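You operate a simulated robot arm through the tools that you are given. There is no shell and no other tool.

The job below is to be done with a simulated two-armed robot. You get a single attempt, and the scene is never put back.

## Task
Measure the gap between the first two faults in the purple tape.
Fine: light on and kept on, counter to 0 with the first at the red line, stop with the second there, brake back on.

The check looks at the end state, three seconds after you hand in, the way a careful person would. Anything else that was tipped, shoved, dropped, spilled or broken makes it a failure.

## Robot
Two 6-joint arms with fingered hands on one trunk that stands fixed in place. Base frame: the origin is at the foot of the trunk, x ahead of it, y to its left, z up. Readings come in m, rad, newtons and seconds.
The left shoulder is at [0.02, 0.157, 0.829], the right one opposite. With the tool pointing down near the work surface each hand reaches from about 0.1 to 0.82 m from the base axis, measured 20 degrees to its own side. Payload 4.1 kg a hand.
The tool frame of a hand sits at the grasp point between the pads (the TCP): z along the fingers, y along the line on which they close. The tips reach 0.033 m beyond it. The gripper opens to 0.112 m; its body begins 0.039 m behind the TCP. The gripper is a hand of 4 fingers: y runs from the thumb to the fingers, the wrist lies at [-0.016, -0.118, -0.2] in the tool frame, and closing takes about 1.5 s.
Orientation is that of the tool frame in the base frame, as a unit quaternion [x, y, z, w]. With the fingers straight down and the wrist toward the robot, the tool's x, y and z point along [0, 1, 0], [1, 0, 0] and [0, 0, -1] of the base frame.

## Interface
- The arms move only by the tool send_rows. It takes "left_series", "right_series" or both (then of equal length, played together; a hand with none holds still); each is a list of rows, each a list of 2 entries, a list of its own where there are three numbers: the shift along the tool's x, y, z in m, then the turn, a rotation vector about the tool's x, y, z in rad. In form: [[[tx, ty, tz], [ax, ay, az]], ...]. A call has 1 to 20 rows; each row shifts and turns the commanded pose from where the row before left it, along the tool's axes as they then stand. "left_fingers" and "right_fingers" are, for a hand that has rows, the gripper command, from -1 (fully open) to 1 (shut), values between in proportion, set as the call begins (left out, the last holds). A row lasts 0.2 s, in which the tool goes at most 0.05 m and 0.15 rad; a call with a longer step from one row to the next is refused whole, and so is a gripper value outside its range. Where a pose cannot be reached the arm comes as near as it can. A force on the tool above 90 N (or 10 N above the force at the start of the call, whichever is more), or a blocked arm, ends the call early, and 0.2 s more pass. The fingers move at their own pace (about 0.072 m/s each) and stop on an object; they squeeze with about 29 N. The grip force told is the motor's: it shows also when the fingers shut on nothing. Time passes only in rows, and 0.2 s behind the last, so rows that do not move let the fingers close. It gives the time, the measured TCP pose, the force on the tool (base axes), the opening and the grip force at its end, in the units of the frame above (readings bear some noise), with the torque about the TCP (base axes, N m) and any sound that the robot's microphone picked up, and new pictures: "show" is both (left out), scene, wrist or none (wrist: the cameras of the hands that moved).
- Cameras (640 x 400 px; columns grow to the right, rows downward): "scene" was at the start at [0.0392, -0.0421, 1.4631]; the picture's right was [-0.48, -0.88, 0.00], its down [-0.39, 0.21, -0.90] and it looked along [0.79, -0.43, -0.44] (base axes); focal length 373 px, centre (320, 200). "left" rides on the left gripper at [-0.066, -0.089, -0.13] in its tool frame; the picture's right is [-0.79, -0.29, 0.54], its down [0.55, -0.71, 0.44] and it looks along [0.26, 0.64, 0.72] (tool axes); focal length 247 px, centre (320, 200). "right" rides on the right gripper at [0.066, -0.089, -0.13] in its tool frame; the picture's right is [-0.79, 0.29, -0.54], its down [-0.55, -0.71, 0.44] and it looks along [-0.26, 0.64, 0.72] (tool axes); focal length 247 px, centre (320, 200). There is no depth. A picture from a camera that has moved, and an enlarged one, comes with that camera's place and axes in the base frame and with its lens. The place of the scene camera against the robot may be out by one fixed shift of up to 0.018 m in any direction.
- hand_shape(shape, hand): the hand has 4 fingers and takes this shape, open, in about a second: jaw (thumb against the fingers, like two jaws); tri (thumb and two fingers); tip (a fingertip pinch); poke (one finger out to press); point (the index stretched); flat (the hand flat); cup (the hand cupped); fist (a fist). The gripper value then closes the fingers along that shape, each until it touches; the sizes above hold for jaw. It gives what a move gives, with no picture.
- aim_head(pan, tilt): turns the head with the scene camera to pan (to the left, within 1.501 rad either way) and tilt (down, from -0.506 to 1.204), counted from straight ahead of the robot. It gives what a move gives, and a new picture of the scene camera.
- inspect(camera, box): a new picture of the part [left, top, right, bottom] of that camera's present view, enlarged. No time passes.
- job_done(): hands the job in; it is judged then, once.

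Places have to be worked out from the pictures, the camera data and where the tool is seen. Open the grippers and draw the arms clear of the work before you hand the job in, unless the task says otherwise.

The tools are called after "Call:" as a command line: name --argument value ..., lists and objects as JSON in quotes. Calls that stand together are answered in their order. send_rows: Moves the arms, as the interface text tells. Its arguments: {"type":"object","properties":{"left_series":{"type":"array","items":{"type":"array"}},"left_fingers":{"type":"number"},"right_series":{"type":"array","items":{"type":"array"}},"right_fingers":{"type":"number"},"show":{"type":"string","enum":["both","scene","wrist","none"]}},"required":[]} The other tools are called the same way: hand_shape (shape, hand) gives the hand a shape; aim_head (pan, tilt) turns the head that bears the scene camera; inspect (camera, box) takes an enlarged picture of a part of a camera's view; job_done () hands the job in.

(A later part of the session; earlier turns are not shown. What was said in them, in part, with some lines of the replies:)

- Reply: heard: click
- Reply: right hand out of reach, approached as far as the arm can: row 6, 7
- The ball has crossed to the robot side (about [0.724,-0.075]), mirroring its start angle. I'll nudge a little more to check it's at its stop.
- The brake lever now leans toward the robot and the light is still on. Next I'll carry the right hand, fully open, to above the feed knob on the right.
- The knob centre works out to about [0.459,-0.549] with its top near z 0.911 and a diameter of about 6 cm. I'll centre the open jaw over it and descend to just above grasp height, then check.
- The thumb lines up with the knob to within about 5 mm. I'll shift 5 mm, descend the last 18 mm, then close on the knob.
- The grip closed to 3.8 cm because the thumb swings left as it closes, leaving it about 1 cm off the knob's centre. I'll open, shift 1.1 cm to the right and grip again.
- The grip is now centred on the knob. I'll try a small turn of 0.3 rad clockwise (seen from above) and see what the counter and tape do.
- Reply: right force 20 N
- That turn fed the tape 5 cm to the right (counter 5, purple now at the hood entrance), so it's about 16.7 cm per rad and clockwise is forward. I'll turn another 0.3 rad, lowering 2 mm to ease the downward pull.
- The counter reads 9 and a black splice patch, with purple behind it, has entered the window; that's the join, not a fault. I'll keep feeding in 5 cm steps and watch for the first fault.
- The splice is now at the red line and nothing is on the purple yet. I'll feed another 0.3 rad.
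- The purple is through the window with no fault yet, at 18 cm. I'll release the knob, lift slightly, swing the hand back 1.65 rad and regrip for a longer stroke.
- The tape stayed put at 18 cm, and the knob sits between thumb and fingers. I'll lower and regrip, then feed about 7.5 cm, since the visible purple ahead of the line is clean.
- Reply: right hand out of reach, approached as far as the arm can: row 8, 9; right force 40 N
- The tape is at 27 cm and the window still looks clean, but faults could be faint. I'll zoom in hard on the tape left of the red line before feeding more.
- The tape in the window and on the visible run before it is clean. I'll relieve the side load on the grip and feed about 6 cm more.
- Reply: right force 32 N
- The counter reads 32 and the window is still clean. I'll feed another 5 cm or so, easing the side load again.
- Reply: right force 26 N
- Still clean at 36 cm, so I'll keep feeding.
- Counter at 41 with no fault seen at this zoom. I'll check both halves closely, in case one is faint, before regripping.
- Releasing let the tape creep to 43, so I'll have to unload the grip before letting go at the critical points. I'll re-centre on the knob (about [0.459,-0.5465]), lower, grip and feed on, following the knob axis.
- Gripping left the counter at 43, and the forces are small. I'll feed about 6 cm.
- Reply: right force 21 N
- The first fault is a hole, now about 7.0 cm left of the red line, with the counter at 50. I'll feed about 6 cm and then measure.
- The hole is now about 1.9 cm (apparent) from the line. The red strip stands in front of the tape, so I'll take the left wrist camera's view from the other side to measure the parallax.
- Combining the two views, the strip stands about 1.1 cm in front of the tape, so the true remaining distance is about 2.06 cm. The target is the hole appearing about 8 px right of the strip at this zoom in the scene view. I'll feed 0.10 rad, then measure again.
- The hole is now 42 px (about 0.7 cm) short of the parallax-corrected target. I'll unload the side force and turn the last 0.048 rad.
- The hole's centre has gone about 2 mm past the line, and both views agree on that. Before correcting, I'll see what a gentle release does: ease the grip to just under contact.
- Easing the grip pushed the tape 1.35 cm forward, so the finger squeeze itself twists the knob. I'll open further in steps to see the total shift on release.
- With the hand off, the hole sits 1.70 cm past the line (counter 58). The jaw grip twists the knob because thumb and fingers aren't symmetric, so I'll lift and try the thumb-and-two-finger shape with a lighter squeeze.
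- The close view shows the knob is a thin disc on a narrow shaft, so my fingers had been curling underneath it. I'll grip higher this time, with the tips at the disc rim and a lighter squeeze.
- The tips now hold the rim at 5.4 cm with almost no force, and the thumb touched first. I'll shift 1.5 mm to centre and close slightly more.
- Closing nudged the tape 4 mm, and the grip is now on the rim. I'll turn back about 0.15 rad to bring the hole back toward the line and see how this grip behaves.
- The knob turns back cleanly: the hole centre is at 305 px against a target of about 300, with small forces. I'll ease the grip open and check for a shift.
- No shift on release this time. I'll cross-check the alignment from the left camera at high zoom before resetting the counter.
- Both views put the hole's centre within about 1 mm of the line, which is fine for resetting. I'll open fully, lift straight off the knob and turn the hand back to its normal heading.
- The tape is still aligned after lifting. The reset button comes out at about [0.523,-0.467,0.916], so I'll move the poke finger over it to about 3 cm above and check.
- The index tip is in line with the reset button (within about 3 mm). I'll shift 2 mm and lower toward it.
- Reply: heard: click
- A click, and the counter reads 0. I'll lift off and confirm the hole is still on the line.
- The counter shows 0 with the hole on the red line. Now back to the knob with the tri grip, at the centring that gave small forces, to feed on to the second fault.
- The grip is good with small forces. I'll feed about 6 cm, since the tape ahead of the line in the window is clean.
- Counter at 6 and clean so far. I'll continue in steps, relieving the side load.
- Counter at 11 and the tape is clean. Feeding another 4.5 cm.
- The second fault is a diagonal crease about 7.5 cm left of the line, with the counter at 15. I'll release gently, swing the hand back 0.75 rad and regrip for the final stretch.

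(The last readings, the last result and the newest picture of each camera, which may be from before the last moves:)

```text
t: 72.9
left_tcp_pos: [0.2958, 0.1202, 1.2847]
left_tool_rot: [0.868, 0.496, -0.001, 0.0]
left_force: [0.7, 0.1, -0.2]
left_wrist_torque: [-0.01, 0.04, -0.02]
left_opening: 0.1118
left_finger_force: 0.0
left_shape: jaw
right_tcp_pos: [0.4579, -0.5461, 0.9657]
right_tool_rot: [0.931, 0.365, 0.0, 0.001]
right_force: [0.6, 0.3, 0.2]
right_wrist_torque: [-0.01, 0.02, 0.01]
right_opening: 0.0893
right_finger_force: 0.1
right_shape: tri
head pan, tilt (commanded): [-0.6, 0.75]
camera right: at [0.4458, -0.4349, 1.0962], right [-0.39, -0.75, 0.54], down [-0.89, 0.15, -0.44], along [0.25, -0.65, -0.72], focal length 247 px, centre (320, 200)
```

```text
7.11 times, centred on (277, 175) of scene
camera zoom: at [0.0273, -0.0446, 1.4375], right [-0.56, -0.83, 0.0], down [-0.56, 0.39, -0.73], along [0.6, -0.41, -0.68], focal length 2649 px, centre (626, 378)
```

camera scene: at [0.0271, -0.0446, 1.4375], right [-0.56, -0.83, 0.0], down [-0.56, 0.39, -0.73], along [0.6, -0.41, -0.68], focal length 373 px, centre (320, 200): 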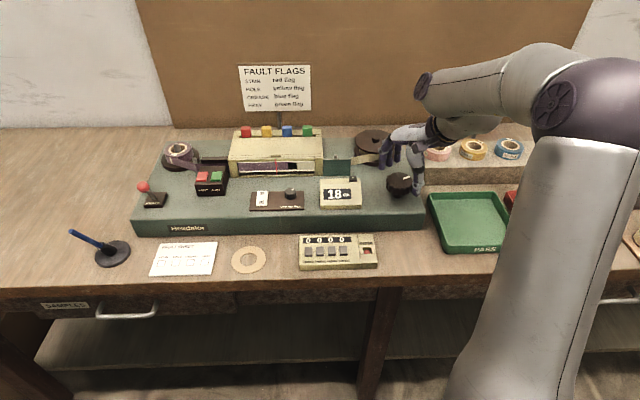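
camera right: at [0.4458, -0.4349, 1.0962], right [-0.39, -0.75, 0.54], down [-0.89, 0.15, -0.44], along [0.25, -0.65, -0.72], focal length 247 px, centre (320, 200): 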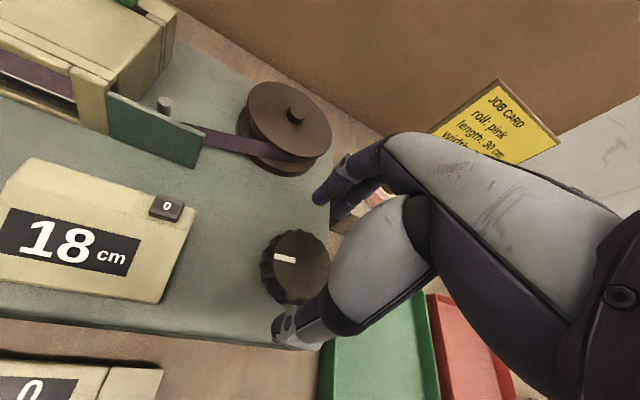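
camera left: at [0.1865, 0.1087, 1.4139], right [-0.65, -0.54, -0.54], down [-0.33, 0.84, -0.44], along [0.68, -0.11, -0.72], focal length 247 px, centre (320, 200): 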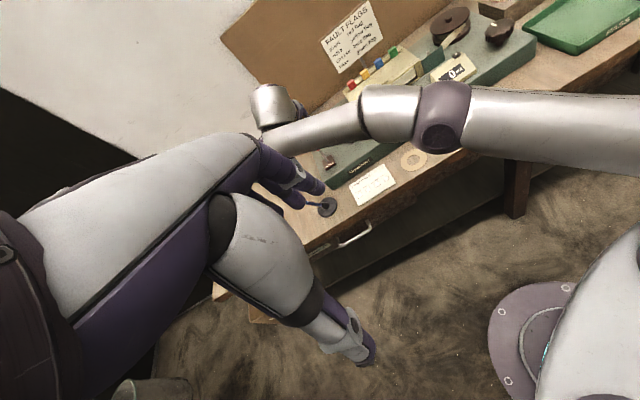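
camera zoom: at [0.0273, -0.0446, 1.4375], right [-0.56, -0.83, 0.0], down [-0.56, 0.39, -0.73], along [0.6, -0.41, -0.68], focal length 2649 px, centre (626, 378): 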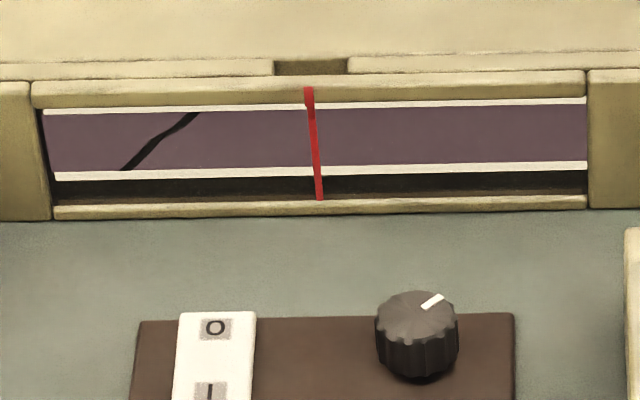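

With the side load the release pushed the tape to 18 cm, leaving the crease about 5.2 cm from the line. I'll regrip with better centring and feed about 4.3 cm, correcting the forces as I go.

Call:
send_rows --right_series '[[[0.0027, -0.0003, 0.0175], [0, 0, 0]], [[0, 0, 0.0175], [0, 0, 0]]]' --show "none"

Call:
send_rows --right_series '[[[0, 0, 0], [0, 0, 0]], [[0, 0, 0], [0, 0, 0]], [[0, 0, 0], [0, 0, 0]], [[0, 0, 0], [0, 0, 0]], [[0, 0, 0], [0, 0, 0]]]' --right_fingers 0.3 --show "none"

Call:
inspect --camera "scene" --box '[232, 155, 322, 195]'

```text
t: 73.5
left_tcp_pos: [0.2953, 0.1198, 1.2838]
left_tool_rot: [0.868, 0.496, 0.001, 0.0]
left_force: [0.1, 0.0, 0.7]
left_wrist_torque: [-0.06, -0.03, -0.01]
left_opening: 0.1117
left_finger_force: 0.1
left_shape: jaw
right_tcp_pos: [0.4605, -0.5427, 0.9305]
right_tool_rot: [0.931, 0.365, 0.0, 0.0]
right_force: [-0.6, -0.8, -0.2]
right_wrist_torque: [-0.01, 0.0, 0.01]
right_opening: 0.0892
right_finger_force: 0.0
right_shape: tri
head pan, tilt (commanded): [-0.6, 0.75]
```

```text
t: 74.7
left_tcp_pos: [0.297, 0.1204, 1.2838]
left_tool_rot: [0.869, 0.495, 0.0, 0.0]
left_force: [-0.5, 0.2, -0.3]
left_wrist_torque: [-0.01, 0.01, 0.03]
left_opening: 0.1114
left_finger_force: 0.1
left_shape: jaw
right_tcp_pos: [0.4596, -0.5442, 0.9298]
right_tool_rot: [0.932, 0.364, 0.001, -0.001]
right_force: [-0.3, 2.3, -6.3]
right_wrist_torque: [0.12, 0.04, 0.01]
right_opening: 0.049
right_finger_force: 29.2
right_shape: tri
head pan, tilt (commanded): [-0.6, 0.75]
```

```text
7.11 times, centred on (277, 175) of scene
camera zoom: at [0.0273, -0.0448, 1.4374], right [-0.56, -0.83, 0.0], down [-0.56, 0.39, -0.73], along [0.6, -0.41, -0.68], focal length 2649 px, centre (626, 378)
```

zoom: 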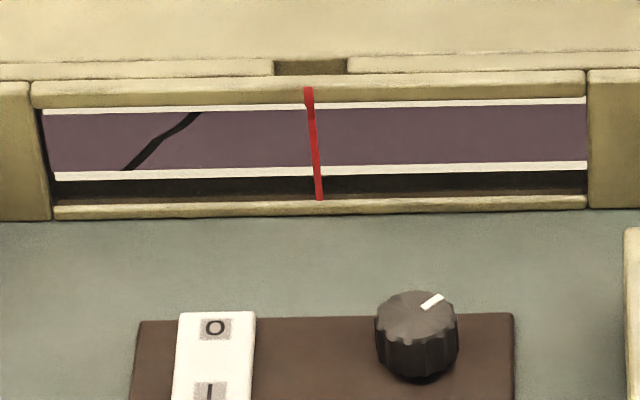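

The side forces are small on this grip. I'll feed 0.15 rad and check the forces.

Call:
send_rows --right_series '[[[0.0002, 0.0004, 0], [0, 0, 0.05]], [[0.0001, 0.0002, 0], [0, 0, 0.05]], [[0.0001, 0.0002, 0], [0, 0, 0.05]]]' --show "none"

Call:
inspect --camera "scene" --box '[232, 155, 322, 195]'

```text
t: 75.5
left_tcp_pos: [0.2962, 0.1205, 1.284]
left_tool_rot: [0.869, 0.495, 0.0, 0.0]
left_force: [0.7, 0.3, -0.9]
left_wrist_torque: [-0.04, 0.0, 0.03]
left_opening: 0.1116
left_finger_force: 0.1
left_shape: jaw
right_tcp_pos: [0.4603, -0.5435, 0.9297]
right_tool_rot: [0.956, 0.292, 0.0, 0.0]
right_force: [0.9, -1.8, -9.8]
right_wrist_torque: [0.02, 0.05, 0.02]
right_opening: 0.0491
right_finger_force: 28.8
right_shape: tri
head pan, tilt (commanded): [-0.6, 0.75]
```

```text
7.11 times, centred on (277, 175) of scene
camera zoom: at [0.0274, -0.045, 1.4374], right [-0.57, -0.82, 0.0], down [-0.56, 0.39, -0.73], along [0.6, -0.41, -0.68], focal length 2649 px, centre (626, 378)
```

zoom: 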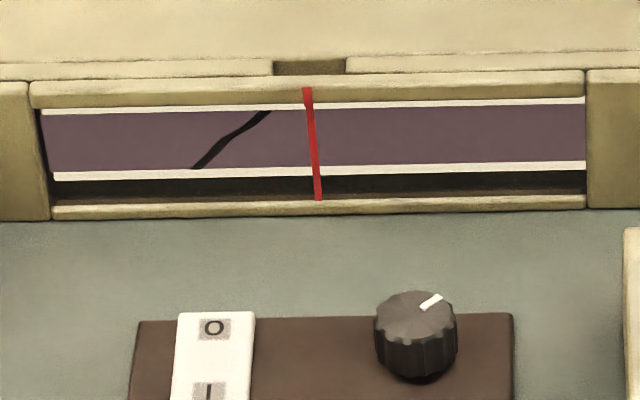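

Forces stay low. The crease midpoint is about 2.85 cm from the corrected target, so I'll feed another 0.15 rad.

Call:
send_rows --right_series '[[[0.0001, 0.0002, 0.001], [0, 0, 0.05]], [[0.0001, 0.0002, 0], [0, 0, 0.05]], [[0.0001, 0.0002, 0], [0, 0, 0.05]], [[0, 0, 0], [0, 0, 0]]]' --show "none"

Call:
inspect --camera "scene" --box '[256, 160, 300, 182]'

Call:
inspect --camera "scene" --box '[300, 160, 440, 230]'

```text
t: 76.5
left_tcp_pos: [0.297, 0.1202, 1.2853]
left_tool_rot: [0.868, 0.496, 0.0, 0.0]
left_force: [-0.2, 0.0, 1.2]
left_wrist_torque: [0.02, 0.03, -0.01]
left_opening: 0.1119
left_finger_force: 0.1
left_shape: jaw
right_tcp_pos: [0.4607, -0.5441, 0.9288]
right_tool_rot: [0.975, 0.22, 0.001, 0.0]
right_force: [0.1, -4.2, -5.6]
right_wrist_torque: [-0.02, 0.02, 0.0]
right_opening: 0.0486
right_finger_force: 29.0
right_shape: tri
head pan, tilt (commanded): [-0.6, 0.75]
```

```text
14.55 times, centred on (278, 171) of scene
camera zoom: at [0.0273, -0.045, 1.4374], right [-0.56, -0.83, 0.0], down [-0.56, 0.39, -0.73], along [0.6, -0.41, -0.68], focal length 5419 px, centre (931, 622)
```

zoom: 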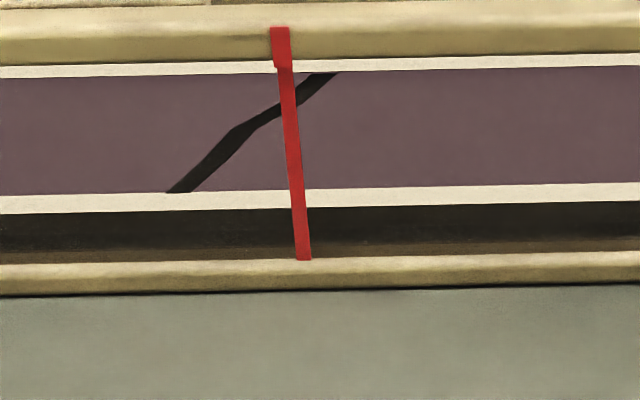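

```text
4.57 times, centred on (370, 195) of scene
camera zoom: at [0.0273, -0.045, 1.4374], right [-0.56, -0.83, 0.0], down [-0.56, 0.39, -0.73], along [0.6, -0.41, -0.68], focal length 1703 px, centre (91, 223)
```

zoom: 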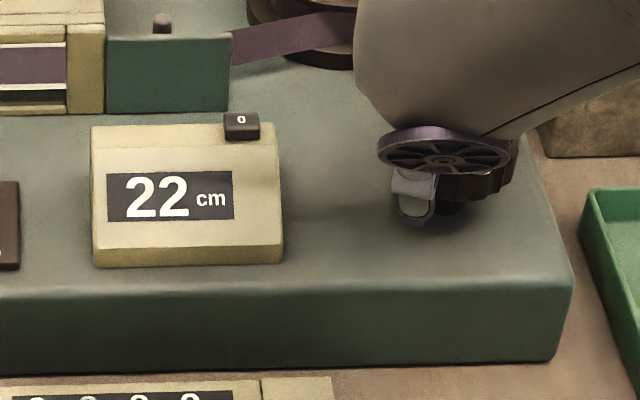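

The crease midpoint is now about 48 px (0.8 cm) short of the target, with the counter at 22. I'll turn 0.05 rad more.

Call:
send_rows --right_series '[[[0, 0.0004, 0.0005], [0, 0, 0.025]], [[0, 0.0003, 0], [0, 0, 0.025]], [[0, 0, 0], [0, 0, 0]], [[0, 0, 0], [0, 0, 0]]]' --show "none"

Call:
inspect --camera "scene" --box '[256, 160, 300, 182]'

Call:
inspect --camera "left" --box '[376, 78, 400, 98]'

```text
t: 77.5
left_tcp_pos: [0.2975, 0.121, 1.2838]
left_tool_rot: [0.869, 0.495, 0.0, 0.0]
left_force: [-0.1, -0.2, -0.5]
left_wrist_torque: [0.02, 0.01, 0.0]
left_opening: 0.1117
left_finger_force: 0.2
left_shape: jaw
right_tcp_pos: [0.4605, -0.5428, 0.9294]
right_tool_rot: [0.981, 0.196, 0.001, 0.0]
right_force: [-5.1, 1.3, -1.6]
right_wrist_torque: [0.09, 0.14, 0.0]
right_opening: 0.0487
right_finger_force: 29.3
right_shape: tri
head pan, tilt (commanded): [-0.6, 0.75]
```

```text
14.55 times, centred on (278, 171) of scene
camera zoom: at [0.027, -0.0447, 1.4375], right [-0.56, -0.83, 0.0], down [-0.56, 0.39, -0.73], along [0.6, -0.41, -0.68], focal length 5419 px, centre (931, 622)
```

zoom: 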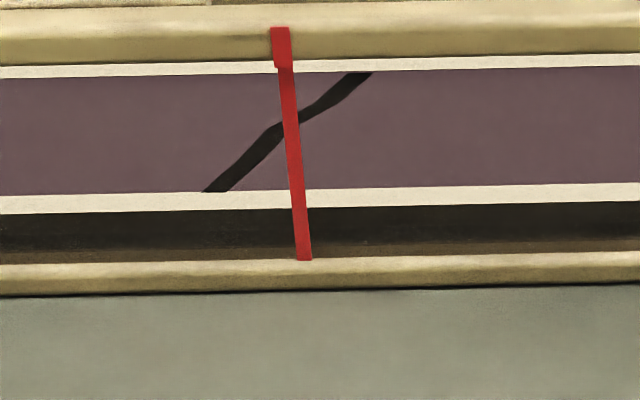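

```text
16.00 times, centred on (388, 88) of left
camera zoom: at [0.1866, 0.1086, 1.414], right [-0.65, -0.54, -0.54], down [-0.33, 0.84, -0.44], along [0.68, -0.11, -0.72], focal length 3952 px, centre (-768, 1992)
```

zoom: 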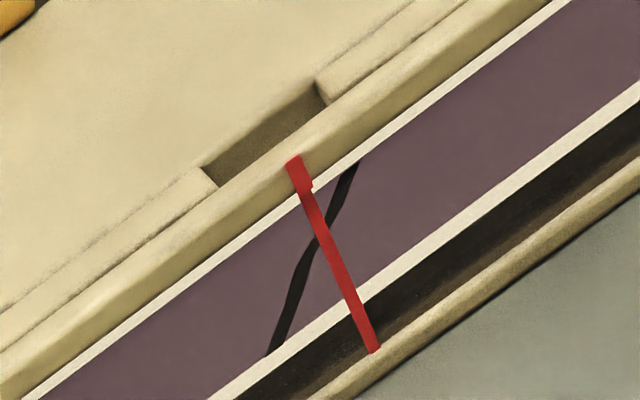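

Both views say the crease midpoint is about 1.4 mm short of the line. I'll relieve the small side load and turn 0.01 rad more before easing the grip.

Call:
send_rows --right_series '[[[-0.0005, -0.0002, 0], [0, 0, 0.01]], [[0, 0, 0], [0, 0, 0]], [[0, 0, 0], [0, 0, 0]]]' --show "none"

Call:
inspect --camera "scene" --box '[256, 160, 300, 182]'

```text
t: 78.3
left_tcp_pos: [0.2961, 0.1208, 1.2841]
left_tool_rot: [0.869, 0.495, 0.0, 0.0]
left_force: [0.2, 0.6, -0.3]
left_wrist_torque: [0.0, 0.0, -0.01]
left_opening: 0.1116
left_finger_force: 0.1
left_shape: jaw
right_tcp_pos: [0.4596, -0.544, 0.9288]
right_tool_rot: [0.982, 0.191, 0.001, -0.001]
right_force: [-2.7, -0.1, -0.3]
right_wrist_torque: [0.04, 0.08, 0.04]
right_opening: 0.0487
right_finger_force: 28.9
right_shape: tri
head pan, tilt (commanded): [-0.6, 0.75]
```

```text
14.55 times, centred on (278, 171) of scene
camera zoom: at [0.0271, -0.0447, 1.4375], right [-0.56, -0.83, 0.0], down [-0.56, 0.39, -0.73], along [0.6, -0.41, -0.68], focal length 5419 px, centre (931, 622)
```

zoom: 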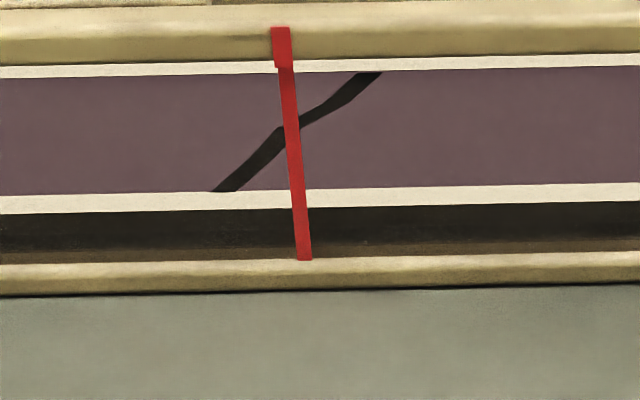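

The crease midpoint is now within about 0.6 mm of the target and the forces are low. Easing the grip open gently and checking.

Call:
send_rows --right_series '[[[0, 0, 0], [0, 0, 0]], [[0, 0, 0], [0, 0, 0]]]' --right_fingers 0.1 --show "none"

Call:
inspect --camera "scene" --box '[256, 160, 300, 182]'

Call:
send_rows --right_series '[[[0, 0, 0], [0, 0, 0]], [[0, 0, 0], [0, 0, 0]]]' --right_fingers -0.1 --show "none"

Call:
inspect --camera "scene" --box '[256, 160, 300, 182]'

```text
t: 78.9
left_tcp_pos: [0.2967, 0.1208, 1.2847]
left_tool_rot: [0.869, 0.496, 0.0, 0.0]
left_force: [-0.1, -0.1, -0.5]
left_wrist_torque: [-0.02, -0.03, -0.01]
left_opening: 0.1117
left_finger_force: 0.1
left_shape: jaw
right_tcp_pos: [0.4617, -0.544, 0.9289]
right_tool_rot: [0.981, 0.192, 0.001, 0.001]
right_force: [0.3, 1.0, -1.6]
right_wrist_torque: [0.05, -0.01, 0.05]
right_opening: 0.0497
right_finger_force: 10.2
right_shape: tri
head pan, tilt (commanded): [-0.6, 0.75]
```

```text
14.55 times, centred on (278, 171) of scene
camera zoom: at [0.0272, -0.0447, 1.4375], right [-0.56, -0.83, 0.0], down [-0.56, 0.39, -0.73], along [0.6, -0.41, -0.68], focal length 5419 px, centre (931, 622)
```

zoom: 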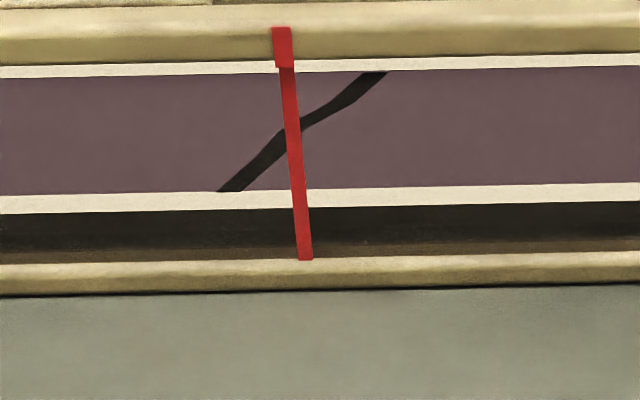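

```text
t: 79.5
left_tcp_pos: [0.2956, 0.1198, 1.2849]
left_tool_rot: [0.869, 0.496, 0.0, 0.0]
left_force: [-0.9, 0.2, -0.2]
left_wrist_torque: [-0.01, 0.0, -0.01]
left_opening: 0.112
left_finger_force: 0.0
left_shape: jaw
right_tcp_pos: [0.4611, -0.5436, 0.9299]
right_tool_rot: [0.982, 0.191, 0.001, -0.001]
right_force: [0.1, 0.6, -0.3]
right_wrist_torque: [0.0, 0.03, 0.01]
right_opening: 0.061
right_finger_force: 0.1
right_shape: tri
head pan, tilt (commanded): [-0.6, 0.75]
```

```text
14.55 times, centred on (278, 171) of scene
camera zoom: at [0.0272, -0.0447, 1.4375], right [-0.56, -0.83, 0.0], down [-0.56, 0.39, -0.73], along [0.6, -0.41, -0.68], focal length 5419 px, centre (931, 622)
```

zoom: 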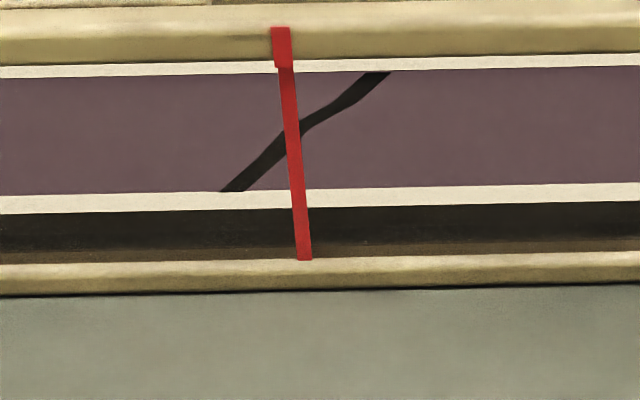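

The crease midpoint is now about 0.9 mm past the line, the same small offset as the hole had at reset, so the gap is measured true. I'll open fully, lift off the knob and confirm nothing moved.

Call:
send_rows --right_series '[[[0, 0, 0], [0, 0, 0]], [[0, 0, 0], [0, 0, 0]], [[0, 0, 0], [0, 0, 0]], [[0, 0, -0.03], [0, 0, 0]], [[0, 0, -0.045], [0, 0, 0]], [[0, 0, -0.045], [0, 0, 0]], [[0, 0, 0], [0, 0, -0.131]], [[0, 0, 0], [0, 0, -0.131]], [[0, 0, 0], [0, 0, -0.131]], [[0, 0, 0], [0, 0, -0.131]], [[0, 0, 0], [0, 0, -0.131]]]' --right_fingers -1 --show "none"

Call:
inspect --camera "scene" --box '[256, 160, 300, 182]'

Call:
inspect --camera "left" --box '[376, 78, 400, 98]'

Call:
inspect --camera "scene" --box '[200, 120, 440, 240]'

```text
t: 81.9
left_tcp_pos: [0.2965, 0.1207, 1.2842]
left_tool_rot: [0.869, 0.496, 0.0, 0.0]
left_force: [-0.6, 0.2, 0.1]
left_wrist_torque: [0.02, -0.02, 0.03]
left_opening: 0.1119
left_finger_force: 0.1
left_shape: jaw
right_tcp_pos: [0.4604, -0.5436, 1.0491]
right_tool_rot: [0.868, 0.497, 0.001, 0.0]
right_force: [-0.1, 0.7, -0.4]
right_wrist_torque: [-0.01, -0.01, -0.01]
right_opening: 0.1114
right_finger_force: 0.1
right_shape: tri
head pan, tilt (commanded): [-0.6, 0.75]
```

```text
14.55 times, centred on (278, 171) of scene
camera zoom: at [0.0272, -0.0446, 1.4375], right [-0.56, -0.83, 0.0], down [-0.56, 0.39, -0.73], along [0.6, -0.41, -0.68], focal length 5419 px, centre (931, 622)
```

zoom: 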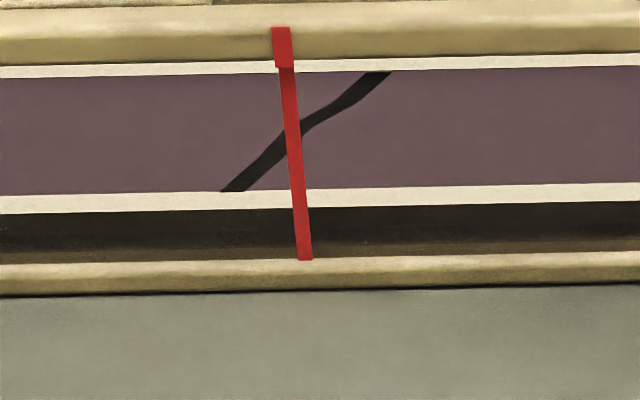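

```text
16.00 times, centred on (388, 88) of left
camera zoom: at [0.1868, 0.1086, 1.4139], right [-0.65, -0.54, -0.54], down [-0.33, 0.84, -0.44], along [0.68, -0.11, -0.72], focal length 3952 px, centre (-768, 1992)
```

zoom: 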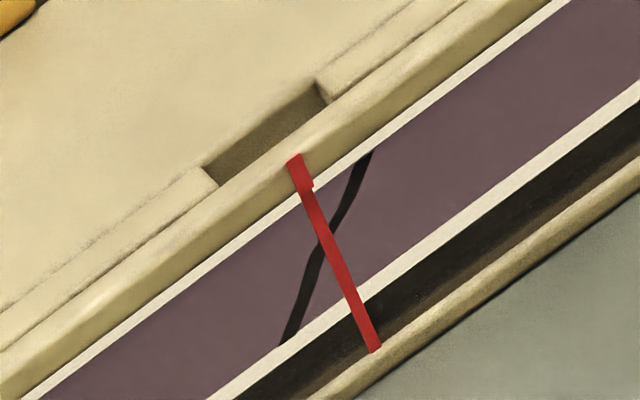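

```text
2.67 times, centred on (320, 180) of scene
camera zoom: at [0.0272, -0.0446, 1.4375], right [-0.56, -0.83, 0.0], down [-0.56, 0.39, -0.73], along [0.6, -0.41, -0.68], focal length 994 px, centre (320, 253)
```

zoom: 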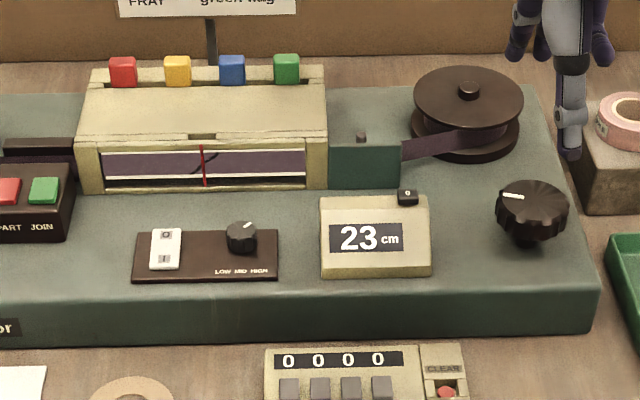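

The counter reads 23 and the tape held its place when I lifted away. Now for the brake: I'll move the right hand over toward the lever, partly closed and slightly tilted, and check the ball's position first.

Call:
send_rows --right_series '[[[0.0447, -0.005, 0], [0, 0, 0]], [[0.0447, -0.005, 0], [0, 0, 0]], [[0.0447, -0.005, 0], [0, 0, 0]], [[0.0447, -0.005, 0], [0, 0, 0]], [[0.0447, -0.005, 0], [0, 0, 0]], [[0.0447, -0.005, 0], [0, 0, 0]], [[0.0447, -0.005, 0], [0, 0, 0]], [[0.0447, -0.005, 0], [0, 0, 0]], [[0.0447, -0.005, 0], [0, 0, 0]], [[0.0447, -0.005, 0], [0, 0, 0]], [[0.0447, -0.005, 0], [0, 0, 0]], [[0.0447, -0.005, 0], [0, 0, 0]], [[0, 0, 0], [-0.1, 0, 0]], [[0, 0, 0], [-0.1, 0, 0]]]' --right_fingers -0.07 --show "both"

Call:
inspect --camera "right" --box '[200, 160, 400, 360]'

```text
t: 84.9
left_tcp_pos: [0.2967, 0.1204, 1.2842]
left_tool_rot: [0.869, 0.496, -0.001, -0.001]
left_force: [0.2, 0.0, -0.9]
left_wrist_torque: [0.02, -0.02, -0.01]
left_opening: 0.1119
left_finger_force: 0.1
left_shape: jaw
right_tcp_pos: [0.6801, -0.0515, 1.0501]
right_tool_rot: [0.863, 0.495, 0.05, 0.088]
right_force: [0.3, -0.1, -0.4]
right_wrist_torque: [0.02, 0.0, -0.06]
right_opening: 0.0602
right_finger_force: 0.0
right_shape: tri
head pan, tilt (commanded): [-0.6, 0.75]
camera scene: at [0.0272, -0.0447, 1.4375], right [-0.56, -0.83, 0.0], down [-0.56, 0.39, -0.73], along [0.6, -0.41, -0.68], focal length 373 px, centre (320, 200)
camera right: at [0.6152, 0.0627, 1.1595], right [-0.25, -0.77, 0.58], down [-0.8, -0.17, -0.57], along [0.54, -0.61, -0.58], focal length 247 px, centre (320, 200)
```

scene: 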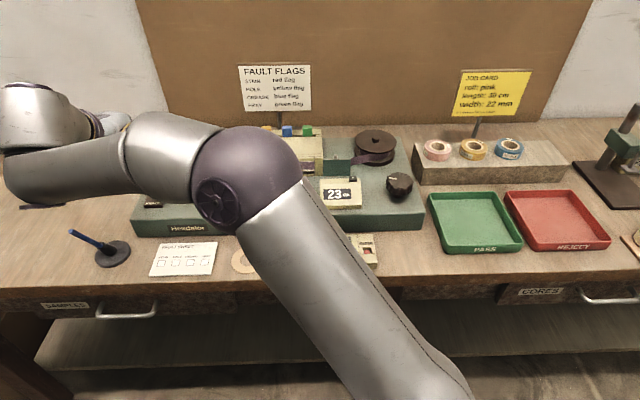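
right: 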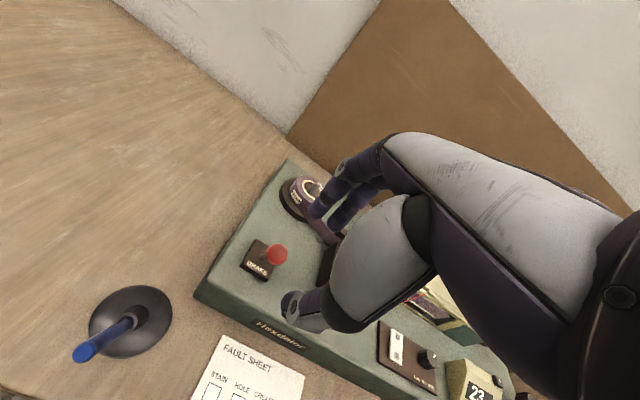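

```text
2.00 times, centred on (300, 260) of right
camera zoom: at [0.6152, 0.0627, 1.1595], right [-0.25, -0.77, 0.58], down [-0.8, -0.17, -0.57], along [0.54, -0.61, -0.58], focal length 494 px, centre (360, 80)
```

zoom: 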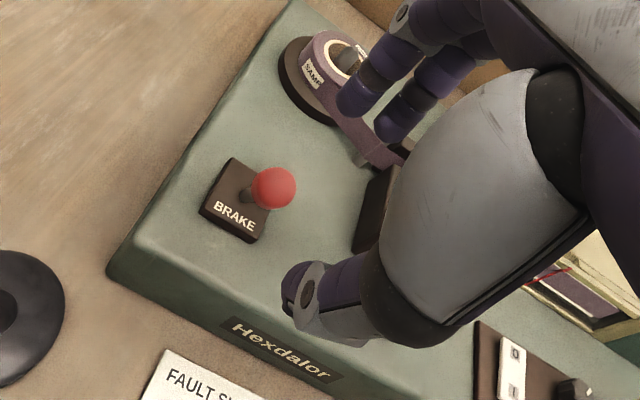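

The ball is at about [0.726,-0.076,0.94], leaning toward the robot. I'll move above it with the thumb on the near side and fingers beyond, then descend.

Call:
send_rows --right_series '[[[0.0011, 0.0226, 0.0046], [0, 0, 0]], [[0.0011, 0.0226, 0.0046], [0, 0, 0]], [[0, -0.0053, 0.0261], [0, 0, 0]], [[0, -0.0053, 0.0261], [0, 0, 0]], [[0, -0.0053, 0.0261], [0, 0, 0]]]' --show "none"

Call:
inspect --camera "right" --box '[220, 150, 420, 350]'

```text
t: 86.1
left_tcp_pos: [0.2967, 0.1203, 1.2845]
left_tool_rot: [0.869, 0.495, 0.0, 0.001]
left_force: [0.0, -0.5, 0.0]
left_wrist_torque: [-0.03, -0.01, -0.04]
left_opening: 0.1118
left_finger_force: 0.0
left_shape: jaw
right_tcp_pos: [0.7217, -0.0729, 0.9689]
right_tool_rot: [0.864, 0.494, 0.051, 0.087]
right_force: [0.2, -0.4, -0.4]
right_wrist_torque: [0.03, -0.02, 0.01]
right_opening: 0.0601
right_finger_force: 0.1
right_shape: tri
head pan, tilt (commanded): [-0.6, 0.75]
```

```text
2.00 times, centred on (320, 250) of right
camera zoom: at [0.657, 0.0407, 1.0784], right [-0.25, -0.77, 0.58], down [-0.8, -0.17, -0.57], along [0.54, -0.61, -0.58], focal length 494 px, centre (320, 100)
```

zoom: 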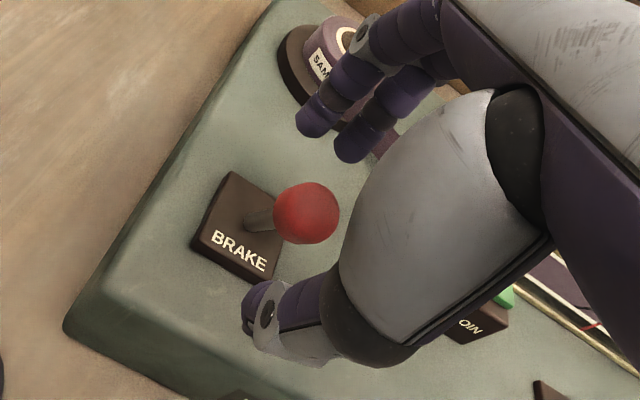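

The ball is nicely between thumb and fingers. I'll push away from the robot in 1 cm steps so the thumb carries the lever over.

Call:
send_rows --right_series '[[[0, 0.0098, 0.002], [0, 0, 0]], [[0, 0.0098, 0.002], [0, 0, 0]], [[0, 0.0098, 0.002], [0, 0, 0]]]' --show "none"

Call:
inspect --camera "right" --box '[220, 150, 420, 350]'

```text
t: 86.9
left_tcp_pos: [0.2973, 0.1202, 1.2846]
left_tool_rot: [0.868, 0.496, 0.0, 0.001]
left_force: [0.7, 0.0, 0.2]
left_wrist_torque: [-0.01, 0.01, 0.01]
left_opening: 0.1118
left_finger_force: 0.0
left_shape: jaw
right_tcp_pos: [0.746, -0.0887, 0.9685]
right_tool_rot: [0.864, 0.494, 0.05, 0.088]
right_force: [-1.4, 0.5, 0.2]
right_wrist_torque: [0.04, 0.01, -0.01]
right_opening: 0.0612
right_finger_force: 0.0
right_shape: tri
head pan, tilt (commanded): [-0.6, 0.75]
```

```text
2.00 times, centred on (320, 250) of right
camera zoom: at [0.6825, 0.0254, 1.079], right [-0.25, -0.77, 0.58], down [-0.81, -0.17, -0.57], along [0.54, -0.61, -0.58], focal length 494 px, centre (320, 100)
```

zoom: 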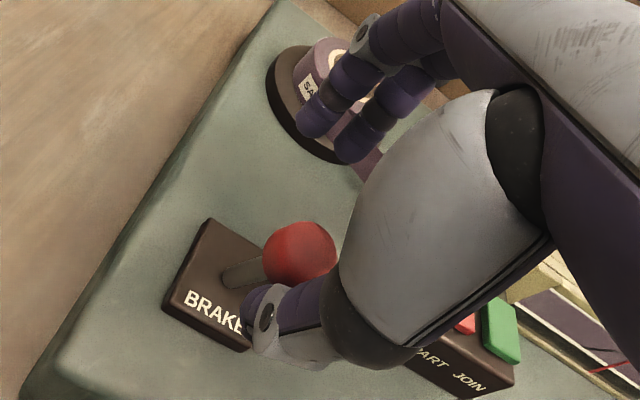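

The thumb has just met the ball, so I'll keep pushing.

Call:
send_rows --right_series '[[[0, 0.0098, 0.002], [0, 0, 0]], [[0, 0.0098, 0.002], [0, 0, 0]], [[0, 0.0098, 0.002], [0, 0, 0]]]' --show "none"

Call:
inspect --camera "right" --box '[220, 150, 420, 350]'

```text
t: 87.7
left_tcp_pos: [0.2958, 0.1204, 1.2837]
left_tool_rot: [0.869, 0.495, 0.0, -0.001]
left_force: [-1.0, -0.4, 0.1]
left_wrist_torque: [0.02, -0.03, 0.01]
left_opening: 0.1117
left_finger_force: 0.0
left_shape: jaw
right_tcp_pos: [0.7726, -0.1036, 0.9688]
right_tool_rot: [0.863, 0.495, 0.05, 0.087]
right_force: [-0.3, -0.2, -0.1]
right_wrist_torque: [0.01, -0.03, -0.01]
right_opening: 0.0603
right_finger_force: 0.1
right_shape: tri
head pan, tilt (commanded): [-0.6, 0.75]
```

```text
2.00 times, centred on (320, 250) of right
camera zoom: at [0.7089, 0.0105, 1.0788], right [-0.25, -0.77, 0.58], down [-0.81, -0.17, -0.57], along [0.54, -0.61, -0.58], focal length 494 px, centre (320, 100)
```

zoom: 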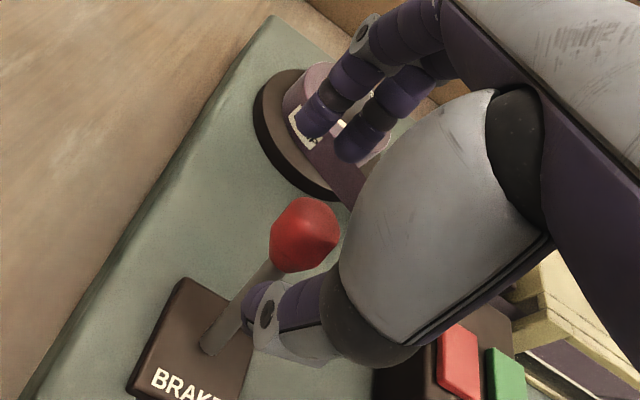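

The lever has snapped over and the ball is back at its starting place (about [0.769,-0.106]). I'll give one small nudge to be sure it's at its stop.

Call:
send_rows --right_series '[[[0, 0.0078, 0.0016], [0, 0, 0]], [[0, 0.005, 0.001], [0, 0, 0]]]' --show "none"

Call:
inspect --camera "right" --box '[220, 150, 420, 350]'

```text
t: 88.3
left_tcp_pos: [0.2962, 0.1197, 1.2853]
left_tool_rot: [0.869, 0.495, 0.0, 0.0]
left_force: [0.3, 0.6, -0.1]
left_wrist_torque: [-0.01, -0.02, 0.02]
left_opening: 0.1117
left_finger_force: 0.1
left_shape: jaw
right_tcp_pos: [0.7839, -0.1104, 0.9702]
right_tool_rot: [0.863, 0.494, 0.051, 0.086]
right_force: [-2.6, 1.6, 0.1]
right_wrist_torque: [0.07, 0.07, -0.03]
right_opening: 0.0633
right_finger_force: 0.1
right_shape: tri
head pan, tilt (commanded): [-0.6, 0.75]
```

```text
2.00 times, centred on (320, 250) of right
camera zoom: at [0.7201, 0.0044, 1.0796], right [-0.25, -0.77, 0.58], down [-0.8, -0.17, -0.57], along [0.54, -0.61, -0.58], focal length 494 px, centre (320, 100)
```

zoom: 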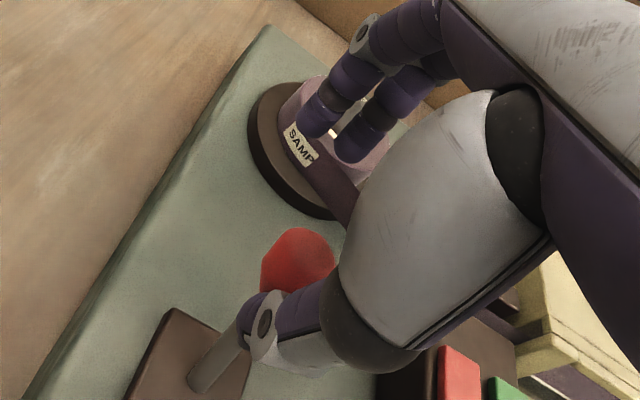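

The thumb is touching with about 3 N and the lever is at its stop, so the brake is on. I'll back off, lift, and withdraw to see everything.

Call:
send_rows --right_series '[[[0, -0.0147, -0.003], [0, 0, 0]], [[0, 0.006, -0.0294], [0, 0, 0]], [[0, 0.006, -0.0294], [0, 0, 0]], [[0, 0.004, -0.0196], [0, 0, 0]], [[-0.02, -0.03, 0], [0.05, 0, 0]], [[-0.025, -0.035, 0], [0.05, 0, 0]], [[-0.025, -0.035, 0], [0.05, 0, 0]], [[-0.025, -0.035, 0], [0.05, 0, 0]], [[-0.035, -0.03, -0.01], [0, 0, 0]], [[-0.04, -0.02, -0.015], [0, 0, 0]], [[-0.04, -0.01, -0.02], [0, 0, 0]], [[-0.04, -0.01, -0.02], [0, 0, 0]], [[-0.045, 0, -0.02], [0, 0, 0]], [[-0.045, 0, -0.02], [0, 0, 0]], [[-0.045, 0, -0.02], [0, 0, 0]], [[-0.045, 0, 0], [0, 0, 0]]]' --show "both"

Call:
inspect --camera "scene" --box '[130, 120, 290, 240]'

Call:
inspect --camera "scene" --box '[256, 160, 300, 182]'

Call:
inspect --camera "scene" --box '[200, 120, 440, 240]'

```text
t: 91.7
left_tcp_pos: [0.2953, 0.1211, 1.2838]
left_tool_rot: [0.869, 0.495, 0.001, 0.001]
left_force: [0.2, 1.0, 0.4]
left_wrist_torque: [-0.05, 0.01, -0.02]
left_opening: 0.1117
left_finger_force: 0.1
left_shape: jaw
right_tcp_pos: [0.5713, -0.3196, 1.2629]
right_tool_rot: [0.868, 0.497, -0.002, -0.001]
right_force: [-0.2, 0.1, -0.3]
right_wrist_torque: [-0.05, 0.06, -0.01]
right_opening: 0.0602
right_finger_force: 0.1
right_shape: tri
right hand out of reach, approached as far as the arm can: row 4, 5, 6, 7, 8, 9, 10, 11, 12, 13, 14, 16
head pan, tilt (commanded): [-0.6, 0.75]
camera scene: at [0.0274, -0.0442, 1.4375], right [-0.56, -0.83, 0.0], down [-0.56, 0.39, -0.73], along [0.6, -0.41, -0.68], focal length 373 px, centre (320, 200)
camera right: at [0.5296, -0.218, 1.3939], right [-0.15, -0.83, 0.54], down [-0.89, -0.12, -0.43], along [0.42, -0.55, -0.72], focal length 247 px, centre (320, 200)
```

scene: 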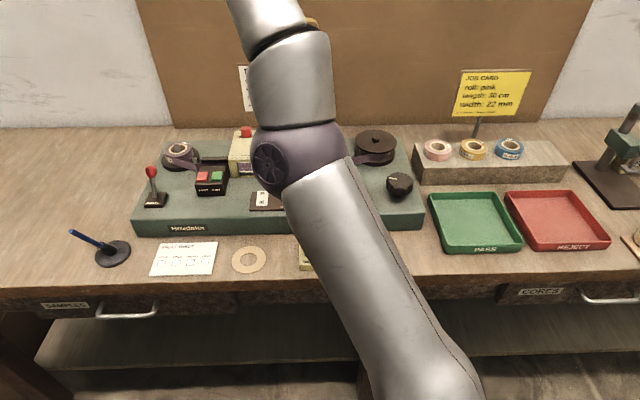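
right: 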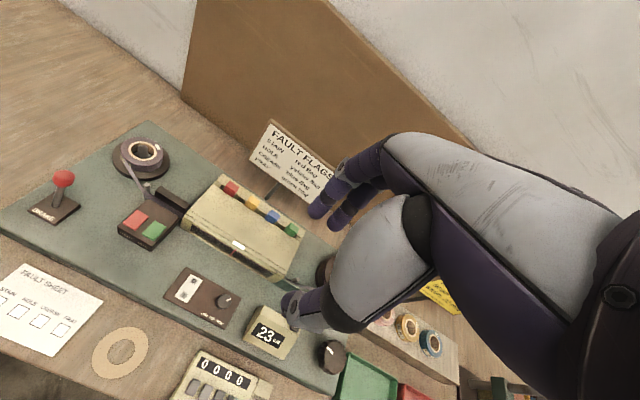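

```text
3.33 times, centred on (210, 180) of scene
camera zoom: at [0.0274, -0.0442, 1.4375], right [-0.56, -0.83, 0.0], down [-0.56, 0.39, -0.73], along [0.6, -0.41, -0.68], focal length 1242 px, centre (687, 267)
```

zoom: 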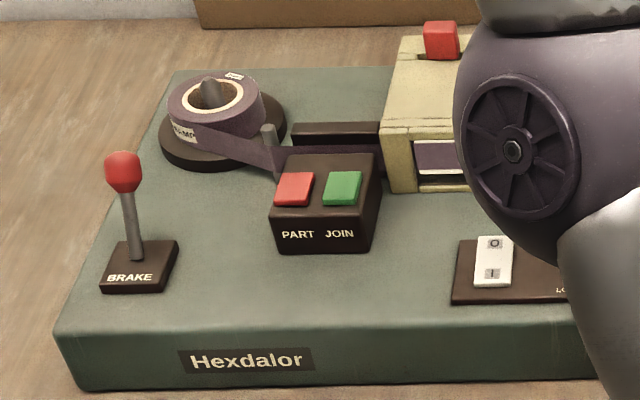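

```text
14.55 times, centred on (278, 171) of scene
camera zoom: at [0.0274, -0.0442, 1.4375], right [-0.56, -0.83, 0.0], down [-0.56, 0.39, -0.73], along [0.6, -0.41, -0.68], focal length 5419 px, centre (931, 622)
```

zoom: 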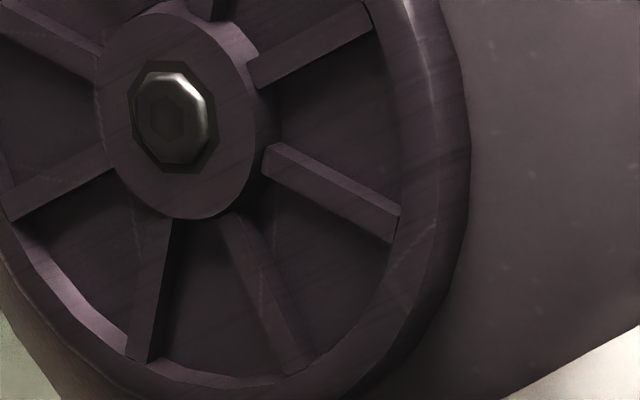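

```text
2.67 times, centred on (320, 180) of scene
camera zoom: at [0.0274, -0.0442, 1.4375], right [-0.56, -0.83, 0.0], down [-0.56, 0.39, -0.73], along [0.6, -0.41, -0.68], focal length 994 px, centre (320, 253)
```

zoom: 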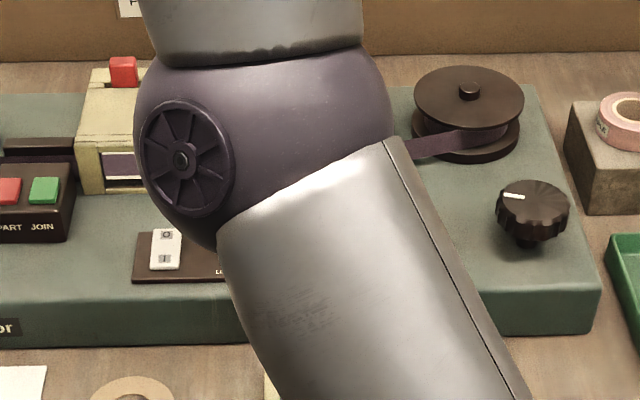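

The brake lever is back in its starting stance and the counter showed 23. The right arm is blocking my view, so I'll draw it back to its starting place and open the hand.

Call:
send_rows --right_series '[[[-0.015, -0.02, 0.003], [0, 0, 0]], [[-0.02, -0.02, 0.005], [0, 0, 0]], [[-0.025, -0.0175, 0.01], [0, 0, 0]], [[-0.035, -0.012, 0.01], [0, 0, 0]], [[-0.035, -0.008, 0.01], [0, 0, 0]], [[-0.035, -0.008, 0.01], [0, 0, 0]], [[-0.035, 0, 0.01], [0, 0, 0]], [[0, 0, 0.01], [0, 0, 0]]]' --right_fingers -1 --show "both"

Call:
inspect --camera "scene" --box '[200, 120, 440, 240]'

Call:
inspect --camera "scene" --box '[256, 160, 300, 182]'

Call:
inspect --camera "left" --box '[376, 78, 400, 98]'

```text
t: 93.5
left_tcp_pos: [0.2959, 0.1208, 1.2844]
left_tool_rot: [0.869, 0.496, 0.0, 0.0]
left_force: [-0.1, 0.8, 0.3]
left_wrist_torque: [0.0, 0.01, -0.01]
left_opening: 0.1117
left_finger_force: 0.1
left_shape: jaw
right_tcp_pos: [0.4752, -0.4744, 1.2963]
right_tool_rot: [0.868, 0.497, 0.0, -0.001]
right_force: [0.2, 0.2, -0.7]
right_wrist_torque: [0.05, -0.02, 0.02]
right_opening: 0.112
right_finger_force: 0.1
right_shape: tri
right hand out of reach, approached as far as the arm can: row 1, 2, 3, 4, 5, 6, 7, 8
head pan, tilt (commanded): [-0.6, 0.75]
camera scene: at [0.0271, -0.0446, 1.4375], right [-0.56, -0.83, 0.0], down [-0.56, 0.39, -0.73], along [0.6, -0.41, -0.68], focal length 373 px, centre (320, 200)
camera right: at [0.433, -0.3732, 1.4266], right [-0.15, -0.83, 0.54], down [-0.89, -0.12, -0.44], along [0.42, -0.55, -0.72], focal length 247 px, centre (320, 200)
```

scene: 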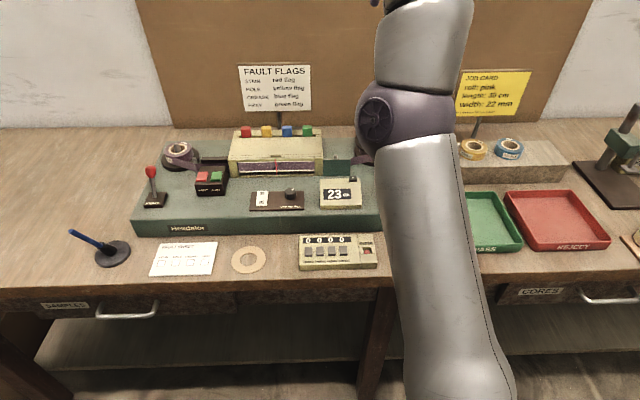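
right: 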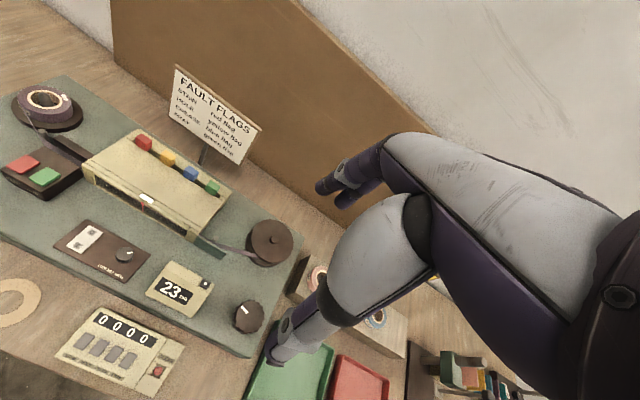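

```text
2.67 times, centred on (320, 180) of scene
camera zoom: at [0.0271, -0.0446, 1.4375], right [-0.56, -0.83, 0.0], down [-0.56, 0.39, -0.73], along [0.6, -0.41, -0.68], focal length 994 px, centre (320, 253)
```

zoom: 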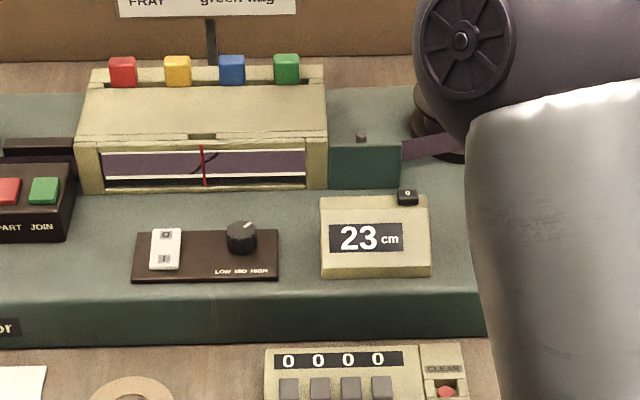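

```text
14.55 times, centred on (278, 171) of scene
camera zoom: at [0.0271, -0.0446, 1.4375], right [-0.56, -0.83, 0.0], down [-0.56, 0.39, -0.73], along [0.6, -0.41, -0.68], focal length 5419 px, centre (931, 622)
```

zoom: 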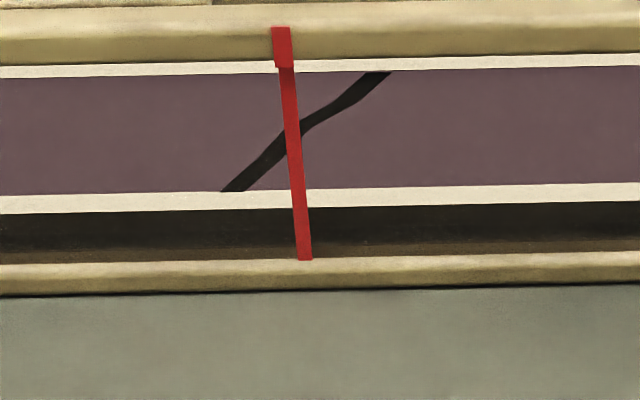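

```text
16.00 times, centred on (388, 88) of left
camera zoom: at [0.1867, 0.1087, 1.4139], right [-0.65, -0.54, -0.54], down [-0.33, 0.84, -0.44], along [0.68, -0.11, -0.72], focal length 3952 px, centre (-768, 1992)
```

zoom: 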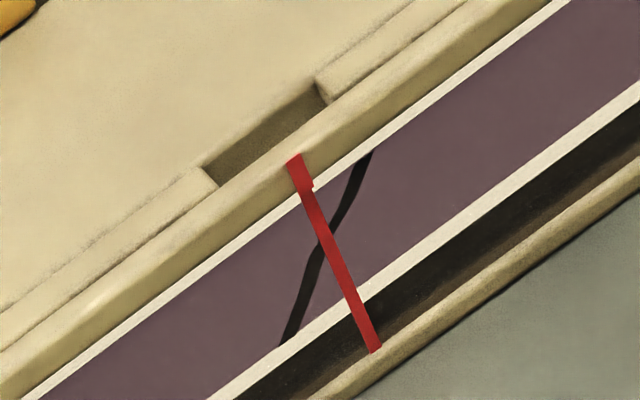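

The crease is still on the line, the counter reads 23, the window is lit and the brake lever is as at the start. I'll relax the right arm to its starting pose and take a last full look.

Call:
send_rows --right_series '[[[-0.005, -0.02, 0.025], [0, 0, 0]], [[-0.005, -0.02, 0.025], [0, 0, 0]], [[-0.005, -0.02, 0.025], [0, 0, 0]], [[-0.004, -0.02, 0.025], [0, 0, 0]], [[0, 0, 0], [0, 0, 0]], [[0, 0, 0], [0, 0, 0]]]' --show "both"

Call:
inspect --camera "scene" --box '[130, 120, 290, 240]'

Call:
inspect --camera "scene" --box '[200, 120, 440, 240]'

```text
t: 94.9
left_tcp_pos: [0.2959, 0.1209, 1.284]
left_tool_rot: [0.868, 0.496, 0.001, 0.0]
left_force: [-0.1, 0.6, 0.6]
left_wrist_torque: [-0.03, 0.01, 0.0]
left_opening: 0.1116
left_finger_force: 0.1
left_shape: jaw
right_tcp_pos: [0.3973, -0.4502, 1.1961]
right_tool_rot: [0.868, 0.497, 0.002, 0.0]
right_force: [-0.6, 0.1, 0.4]
right_wrist_torque: [0.0, 0.0, -0.01]
right_opening: 0.1118
right_finger_force: 0.0
right_shape: tri
right hand out of reach, approached as far as the arm can: row 1, 2
head pan, tilt (commanded): [-0.6, 0.75]
camera scene: at [0.0271, -0.0447, 1.4375], right [-0.56, -0.83, 0.0], down [-0.56, 0.39, -0.73], along [0.6, -0.41, -0.68], focal length 373 px, centre (320, 200)
camera right: at [0.3551, -0.3486, 1.3266], right [-0.16, -0.83, 0.54], down [-0.89, -0.12, -0.44], along [0.42, -0.55, -0.72], focal length 247 px, centre (320, 200)
```

scene: 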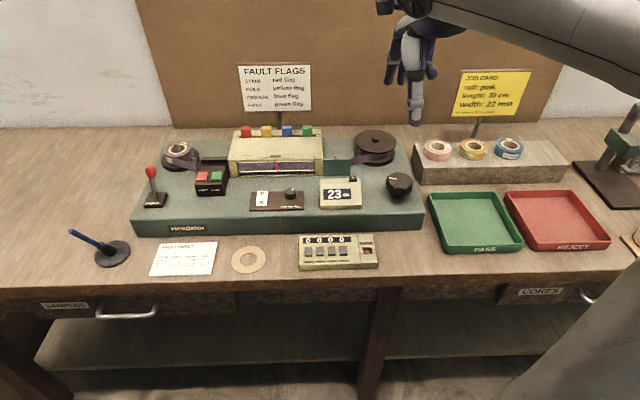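
right: 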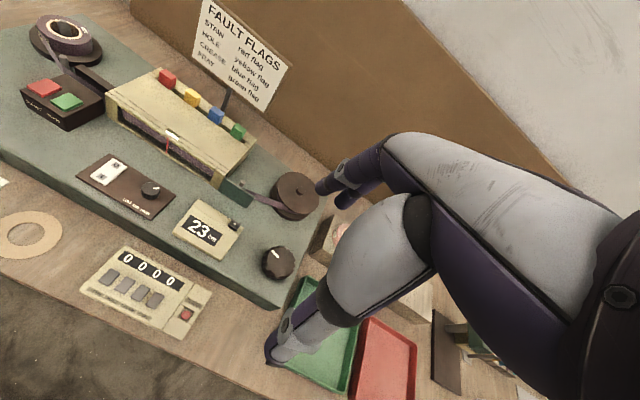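

```text
3.33 times, centred on (210, 180) of scene
camera zoom: at [0.0271, -0.0447, 1.4375], right [-0.56, -0.83, 0.0], down [-0.56, 0.39, -0.73], along [0.6, -0.41, -0.68], focal length 1242 px, centre (687, 267)
```

zoom: 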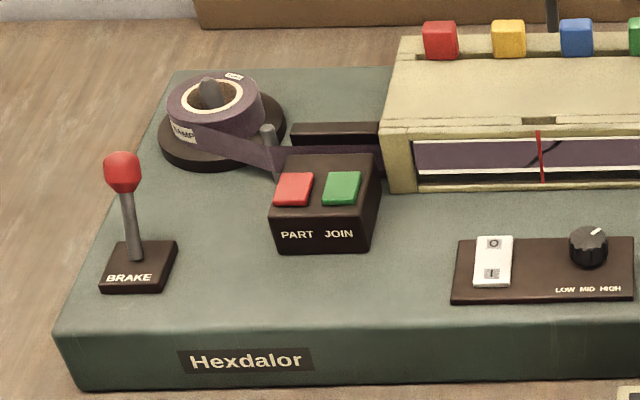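

```text
2.67 times, centred on (320, 180) of scene
camera zoom: at [0.0271, -0.0447, 1.4375], right [-0.56, -0.83, 0.0], down [-0.56, 0.39, -0.73], along [0.6, -0.41, -0.68], focal length 994 px, centre (320, 253)
```

zoom: 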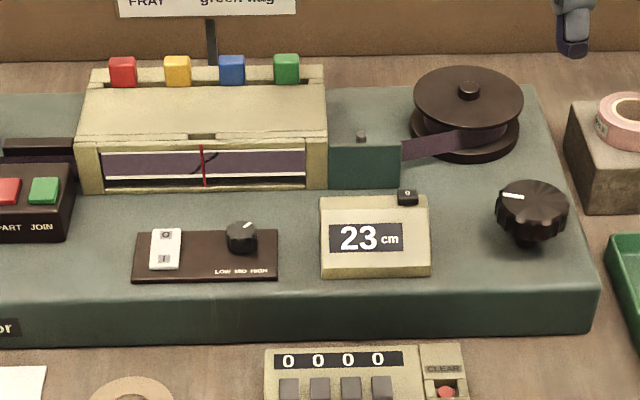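

The end state is in place: the light is on, the counter reads 23 cm with the crease at the red line, and the brake lever matches its starting position. Flags, PART/JOIN buttons and fault counters are untouched, and both hands are open and clear, so I'm handing in.

Call:
job_done

```text
The job is handed in.
```

The gap between the first two faults in the purple tape reads **23 cm** on the counter. The first fault is a hole and the second is a diagonal crease.

- **Light:** switched on at the start, and it stayed on.
- **Zero:** I reset the counter to 0 with the hole at the red line, about 1 mm past it by my camera estimates.
- **Stop:** the tape stopped with the middle of the crease at the line, about 1–2 mm past it.
- **Brake:** released to feed the tape, then set back on. The lever matches its starting position, and the tape had not moved when I checked afterwards.

While lining up the hole I overfed by under 2 cm and wound back before resetting the counter. The splice between the leader and the purple tape was not counted as a fault.

I saw nothing else on the bench disturbed, and both hands are open and clear. The job is handed in; no result has come back yet.
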